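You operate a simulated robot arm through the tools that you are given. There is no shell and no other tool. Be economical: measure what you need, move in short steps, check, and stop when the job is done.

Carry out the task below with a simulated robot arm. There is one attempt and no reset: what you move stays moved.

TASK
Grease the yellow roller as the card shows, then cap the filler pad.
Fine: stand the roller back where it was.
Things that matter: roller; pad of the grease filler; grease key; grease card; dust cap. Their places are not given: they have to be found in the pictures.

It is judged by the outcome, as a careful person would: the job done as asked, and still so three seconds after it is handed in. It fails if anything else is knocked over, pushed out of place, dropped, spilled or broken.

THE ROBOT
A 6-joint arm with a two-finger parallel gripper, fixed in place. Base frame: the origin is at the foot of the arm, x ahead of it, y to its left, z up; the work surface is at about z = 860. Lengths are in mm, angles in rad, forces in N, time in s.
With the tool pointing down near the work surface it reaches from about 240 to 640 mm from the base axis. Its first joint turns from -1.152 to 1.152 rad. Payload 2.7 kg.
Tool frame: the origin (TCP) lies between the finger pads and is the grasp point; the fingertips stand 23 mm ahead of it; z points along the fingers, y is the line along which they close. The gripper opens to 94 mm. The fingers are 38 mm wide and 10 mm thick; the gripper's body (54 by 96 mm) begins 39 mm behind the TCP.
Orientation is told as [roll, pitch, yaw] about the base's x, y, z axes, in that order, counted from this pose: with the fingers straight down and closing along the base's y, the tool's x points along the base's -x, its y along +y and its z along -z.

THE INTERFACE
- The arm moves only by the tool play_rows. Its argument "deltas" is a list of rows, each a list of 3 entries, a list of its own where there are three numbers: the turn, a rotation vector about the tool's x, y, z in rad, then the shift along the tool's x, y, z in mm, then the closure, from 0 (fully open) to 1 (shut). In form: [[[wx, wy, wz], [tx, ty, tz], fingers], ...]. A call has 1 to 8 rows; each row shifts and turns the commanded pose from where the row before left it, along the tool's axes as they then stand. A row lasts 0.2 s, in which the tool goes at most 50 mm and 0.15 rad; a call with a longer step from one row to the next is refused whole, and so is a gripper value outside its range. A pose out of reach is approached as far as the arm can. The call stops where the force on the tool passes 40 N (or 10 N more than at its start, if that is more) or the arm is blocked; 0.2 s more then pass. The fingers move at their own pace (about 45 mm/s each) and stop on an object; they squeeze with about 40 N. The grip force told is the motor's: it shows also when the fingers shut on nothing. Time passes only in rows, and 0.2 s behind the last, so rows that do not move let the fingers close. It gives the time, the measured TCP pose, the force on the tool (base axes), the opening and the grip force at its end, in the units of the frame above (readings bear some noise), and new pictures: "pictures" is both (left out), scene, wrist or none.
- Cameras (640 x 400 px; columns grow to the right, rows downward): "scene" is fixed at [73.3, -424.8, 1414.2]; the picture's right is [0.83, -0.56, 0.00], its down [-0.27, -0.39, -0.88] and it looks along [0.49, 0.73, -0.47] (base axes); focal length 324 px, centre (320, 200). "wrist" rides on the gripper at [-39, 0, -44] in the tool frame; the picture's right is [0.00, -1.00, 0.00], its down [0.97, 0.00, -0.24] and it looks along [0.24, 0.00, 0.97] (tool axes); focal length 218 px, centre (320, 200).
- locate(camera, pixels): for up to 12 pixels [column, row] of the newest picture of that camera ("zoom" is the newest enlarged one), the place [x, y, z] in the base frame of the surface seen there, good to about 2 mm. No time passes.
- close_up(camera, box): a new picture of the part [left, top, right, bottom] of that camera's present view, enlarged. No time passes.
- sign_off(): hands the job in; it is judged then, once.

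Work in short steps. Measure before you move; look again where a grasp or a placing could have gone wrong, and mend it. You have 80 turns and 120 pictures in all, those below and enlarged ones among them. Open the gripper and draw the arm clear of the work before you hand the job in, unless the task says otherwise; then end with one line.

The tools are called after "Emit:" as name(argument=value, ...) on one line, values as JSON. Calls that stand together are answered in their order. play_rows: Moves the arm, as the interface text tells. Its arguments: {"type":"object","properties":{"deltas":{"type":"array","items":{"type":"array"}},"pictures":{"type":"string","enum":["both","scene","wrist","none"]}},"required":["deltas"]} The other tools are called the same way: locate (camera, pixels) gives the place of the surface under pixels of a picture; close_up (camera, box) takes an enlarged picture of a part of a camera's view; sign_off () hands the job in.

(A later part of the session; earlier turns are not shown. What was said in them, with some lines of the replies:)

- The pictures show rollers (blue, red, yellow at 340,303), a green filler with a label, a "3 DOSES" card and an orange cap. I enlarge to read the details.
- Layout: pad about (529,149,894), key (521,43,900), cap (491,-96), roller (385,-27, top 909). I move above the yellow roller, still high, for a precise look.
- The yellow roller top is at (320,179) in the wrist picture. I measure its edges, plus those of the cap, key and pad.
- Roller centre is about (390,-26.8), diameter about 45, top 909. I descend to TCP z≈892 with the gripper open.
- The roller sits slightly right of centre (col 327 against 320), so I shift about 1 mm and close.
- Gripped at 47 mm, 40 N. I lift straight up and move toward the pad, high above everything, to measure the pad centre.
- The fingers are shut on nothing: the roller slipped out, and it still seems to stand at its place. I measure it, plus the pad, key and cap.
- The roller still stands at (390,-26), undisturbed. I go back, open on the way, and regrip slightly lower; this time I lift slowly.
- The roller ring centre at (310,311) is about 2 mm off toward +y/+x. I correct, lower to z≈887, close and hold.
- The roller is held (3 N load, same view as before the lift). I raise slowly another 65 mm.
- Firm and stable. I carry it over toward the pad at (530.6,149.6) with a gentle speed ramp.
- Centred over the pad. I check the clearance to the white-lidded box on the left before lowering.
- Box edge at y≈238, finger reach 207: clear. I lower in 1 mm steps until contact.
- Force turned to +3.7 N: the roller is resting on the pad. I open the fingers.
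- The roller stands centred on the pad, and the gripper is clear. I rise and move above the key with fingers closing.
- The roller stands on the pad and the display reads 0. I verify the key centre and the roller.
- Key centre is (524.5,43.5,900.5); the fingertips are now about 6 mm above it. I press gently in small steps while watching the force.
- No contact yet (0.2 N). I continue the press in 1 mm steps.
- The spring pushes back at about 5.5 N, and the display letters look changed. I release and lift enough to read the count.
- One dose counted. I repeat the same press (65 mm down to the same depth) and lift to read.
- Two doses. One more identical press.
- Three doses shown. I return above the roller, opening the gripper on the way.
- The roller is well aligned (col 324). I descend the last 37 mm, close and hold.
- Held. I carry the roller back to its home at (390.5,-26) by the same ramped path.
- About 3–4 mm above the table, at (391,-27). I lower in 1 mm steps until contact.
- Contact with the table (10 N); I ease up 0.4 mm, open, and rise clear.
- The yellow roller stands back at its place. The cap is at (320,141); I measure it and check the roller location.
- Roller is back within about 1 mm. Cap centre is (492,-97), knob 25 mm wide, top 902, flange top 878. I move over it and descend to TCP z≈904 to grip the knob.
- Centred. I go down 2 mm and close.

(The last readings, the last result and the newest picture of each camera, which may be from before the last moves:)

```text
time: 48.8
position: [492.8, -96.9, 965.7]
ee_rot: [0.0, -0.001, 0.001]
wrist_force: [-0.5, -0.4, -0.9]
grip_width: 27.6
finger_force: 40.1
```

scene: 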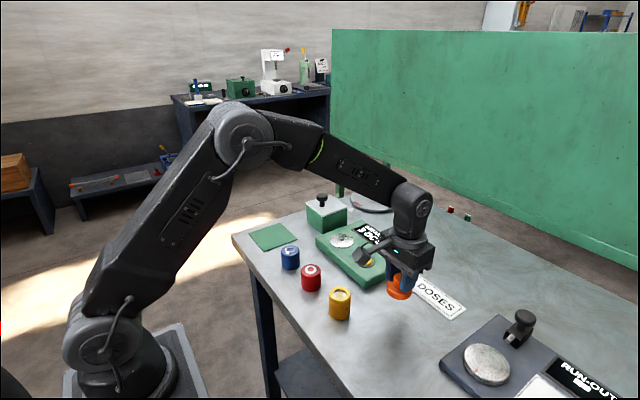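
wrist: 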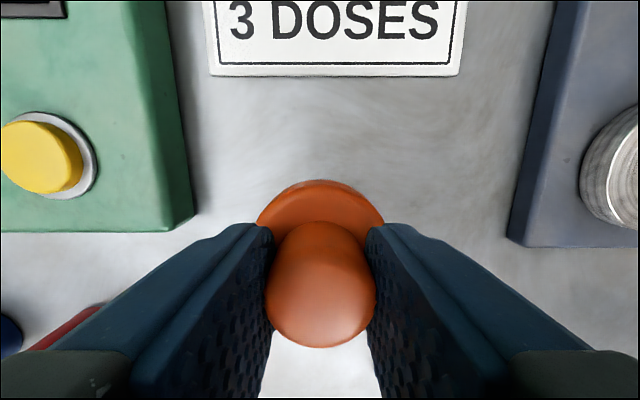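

The cap is held, with its bottom at about 922, clear of the key. I carry it over to the pad.

Emit:
play_rows(deltas=[[[0, 0, 0], [-1.5, 9.9, 0], 1], [[0, 0, 0], [-3.8, 24.6, 0], 1], [[0, 0, 0], [-5.7, 37, 0], 1], [[0, 0, 0], [-6.8, 44.4, 0], 1], [[0, 0, 0], [-6.8, 44.4, 0], 1], [[0, 0, 0], [-6.1, 39.4, 0], 1], [[0, 0, 0], [-4.6, 29.6, 0], 1], [[0, 0, 0], [-2.7, 17.2, 0], 1]], pictures="none")

Emit:
play_rows(deltas=[[[0, 0, 0], [0, 0, 0], 1], [[0, 0, 0], [0, 0, 8], 1], [[0, 0, 0], [0, 0, 6], 1]], pictures="both")

```text
time: 50.6
position: [529.4, 150.2, 964.5]
ee_rot: [0.001, 0.001, -0.002]
wrist_force: [0.8, -0.4, 0.3]
grip_width: 27.7
finger_force: 39.8
```

```text
time: 51.4
position: [530.1, 149.3, 949.2]
ee_rot: [-0.001, 0.0, 0.001]
wrist_force: [0.2, -0.4, 0.0]
grip_width: 27.7
finger_force: 40.3
```

scene: 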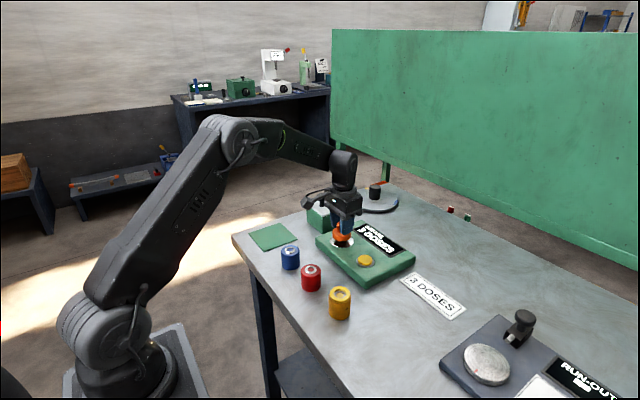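
wrist: 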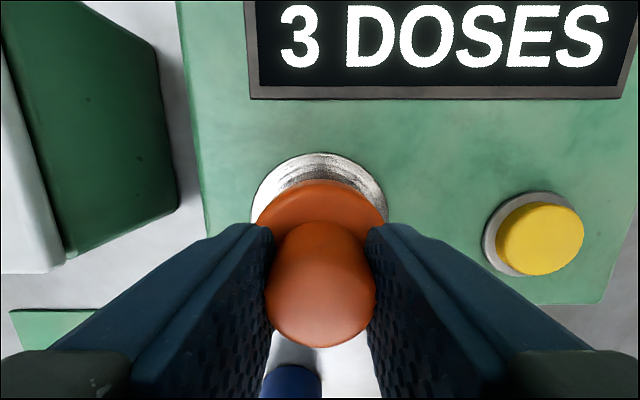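

Centred over the pad. I lower to about 2 mm above it, then go in small steps to contact.

Emit:
play_rows(deltas=[[[0, 0, 0], [0, 0, 4], 1], [[0, 0, 0], [0, 0, 4], 1], [[0, 0, 0], [0, 0, 2], 1], [[0, 0, 0], [0, 0, 1], 1]], pictures="none")

Emit:
play_rows(deltas=[[[0, 0, 0], [0, 0, 0.8], 1]], pictures="none")

Emit:
play_rows(deltas=[[[0, 0, 0], [0, 0, 0.8], 1]], pictures="none")

```text
time: 52.4
position: [530.6, 150.3, 939.4]
ee_rot: [-0.001, -0.001, 0.0]
wrist_force: [-0.2, 0.4, -0.4]
grip_width: 27.8
finger_force: 39.9
```

```text
time: 52.8
position: [530.3, 149.7, 937.4]
ee_rot: [0.001, 0.0, -0.002]
wrist_force: [0.5, 0.2, -0.5]
grip_width: 27.6
finger_force: 40.5
```

```text
time: 53.2
position: [530.0, 149.5, 937.7]
ee_rot: [-0.001, -0.001, 0.001]
wrist_force: [-0.2, -0.5, -0.8]
grip_width: 27.5
finger_force: 40.1
```

Emit:
play_rows(deltas=[[[0, 0, 0], [0, 0, 0.6], 1]], pictures="none")

Emit:
play_rows(deltas=[[[0, 0, 0], [0, 0, 0.5], 1]], pictures="wrist")

```text
time: 53.6
position: [529.9, 148.5, 937.4]
ee_rot: [0.002, -0.001, 0.001]
wrist_force: [-0.1, 1.0, 2.3]
grip_width: 27.7
finger_force: 40.2
```

```text
time: 54.0
position: [530.6, 149.7, 935.7]
ee_rot: [0.0, -0.001, 0.0]
wrist_force: [-1.6, -0.1, 4.8]
grip_width: 27.8
finger_force: 40.1
```

wrist: 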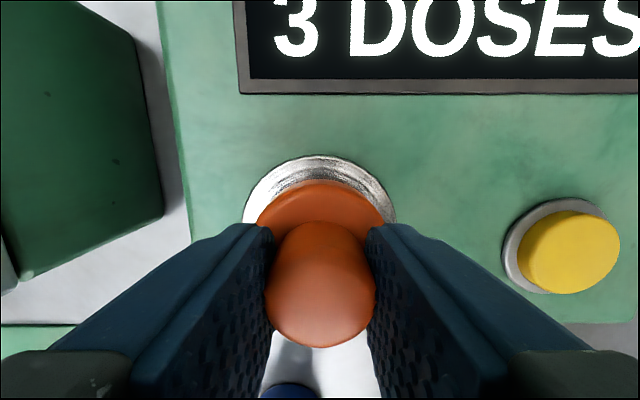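

The cap is seated (4.8 N). I release, rise and draw back clear.

Emit:
play_rows(deltas=[[[0, 0, 0], [0, 0, 0], 0.6], [[0, 0, 0], [0, 0, 0], 0.4], [[0, 0, 0], [0, 0, 0], 0.2], [[0, 0, 0], [0, 0, 0], 0.2], [[0, 0, 0], [0, 0, 0], 0.2]], pictures="none")

Emit:
play_rows(deltas=[[[0, 0, 0], [0, 0, -8], 0.2], [[0, 0, 0], [0, 0, -25], 0.1], [[0, 0, 0], [0, 0, -35], 0], [[0, 0, 0], [0, 0, -40], 0], [[0, 0, 0], [30, 0, -30], 0], [[0, 0, 0], [40, 0, -10], 0], [[0, 0, 0], [40, 0, 0], 0], [[0, 0, 0], [30, 0, 0], 0]], pictures="both")

Emit:
close_up(camera="scene", box=[260, 190, 450, 330])

```text
time: 55.2
position: [530.5, 149.6, 936.7]
ee_rot: [0.0, -0.002, 0.001]
wrist_force: [0.3, 0.4, 0.1]
grip_width: 75.3
finger_force: 0.1
```

```text
time: 57.0
position: [390.2, 149.6, 1083.8]
ee_rot: [0.0, 0.0, -0.001]
wrist_force: [0.0, 0.2, 0.1]
grip_width: 94.2
finger_force: 0.0
```

scene: 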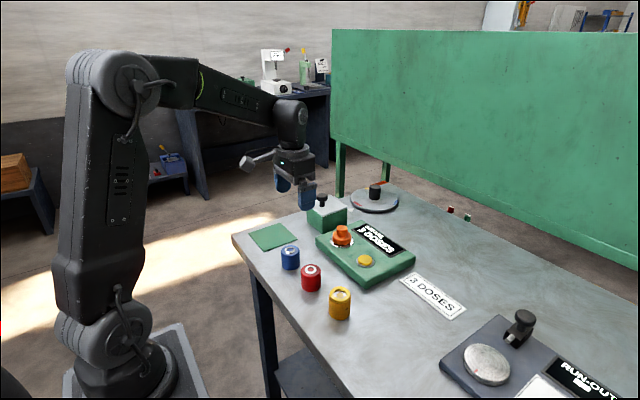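
wrist: 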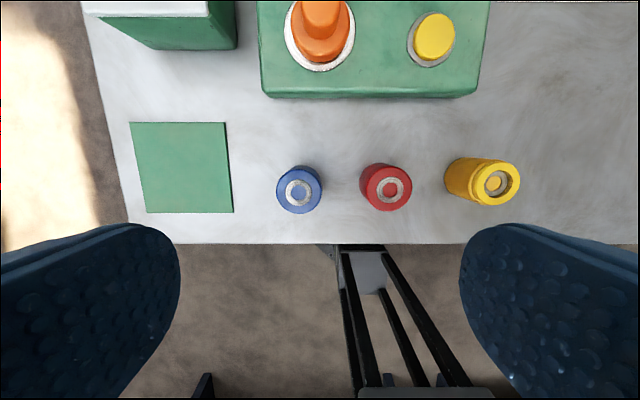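

```text
2.86 times, centred on (355, 260) of scene
```

zoom: 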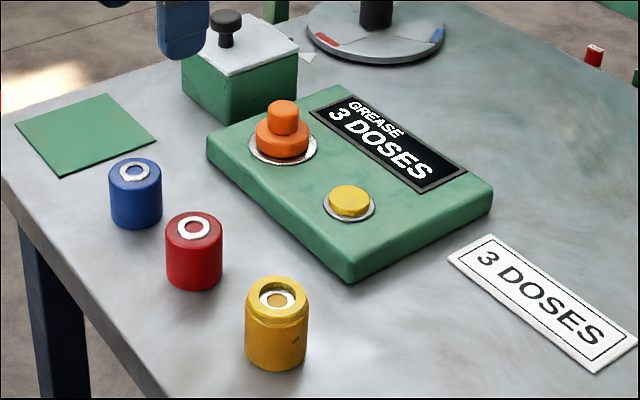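

The display reads 3 doses, the cap sits centred on the pad, the roller stands in its old place and the arm is clear, so I hand the job in.

Emit:
sign_off()

```text
The job is handed in.
```

The yellow roller got its 3 doses as the card shows and stands back where it was, and the dust cap is on the filler pad; my first grip slipped off the roller, but it stayed upright in place.
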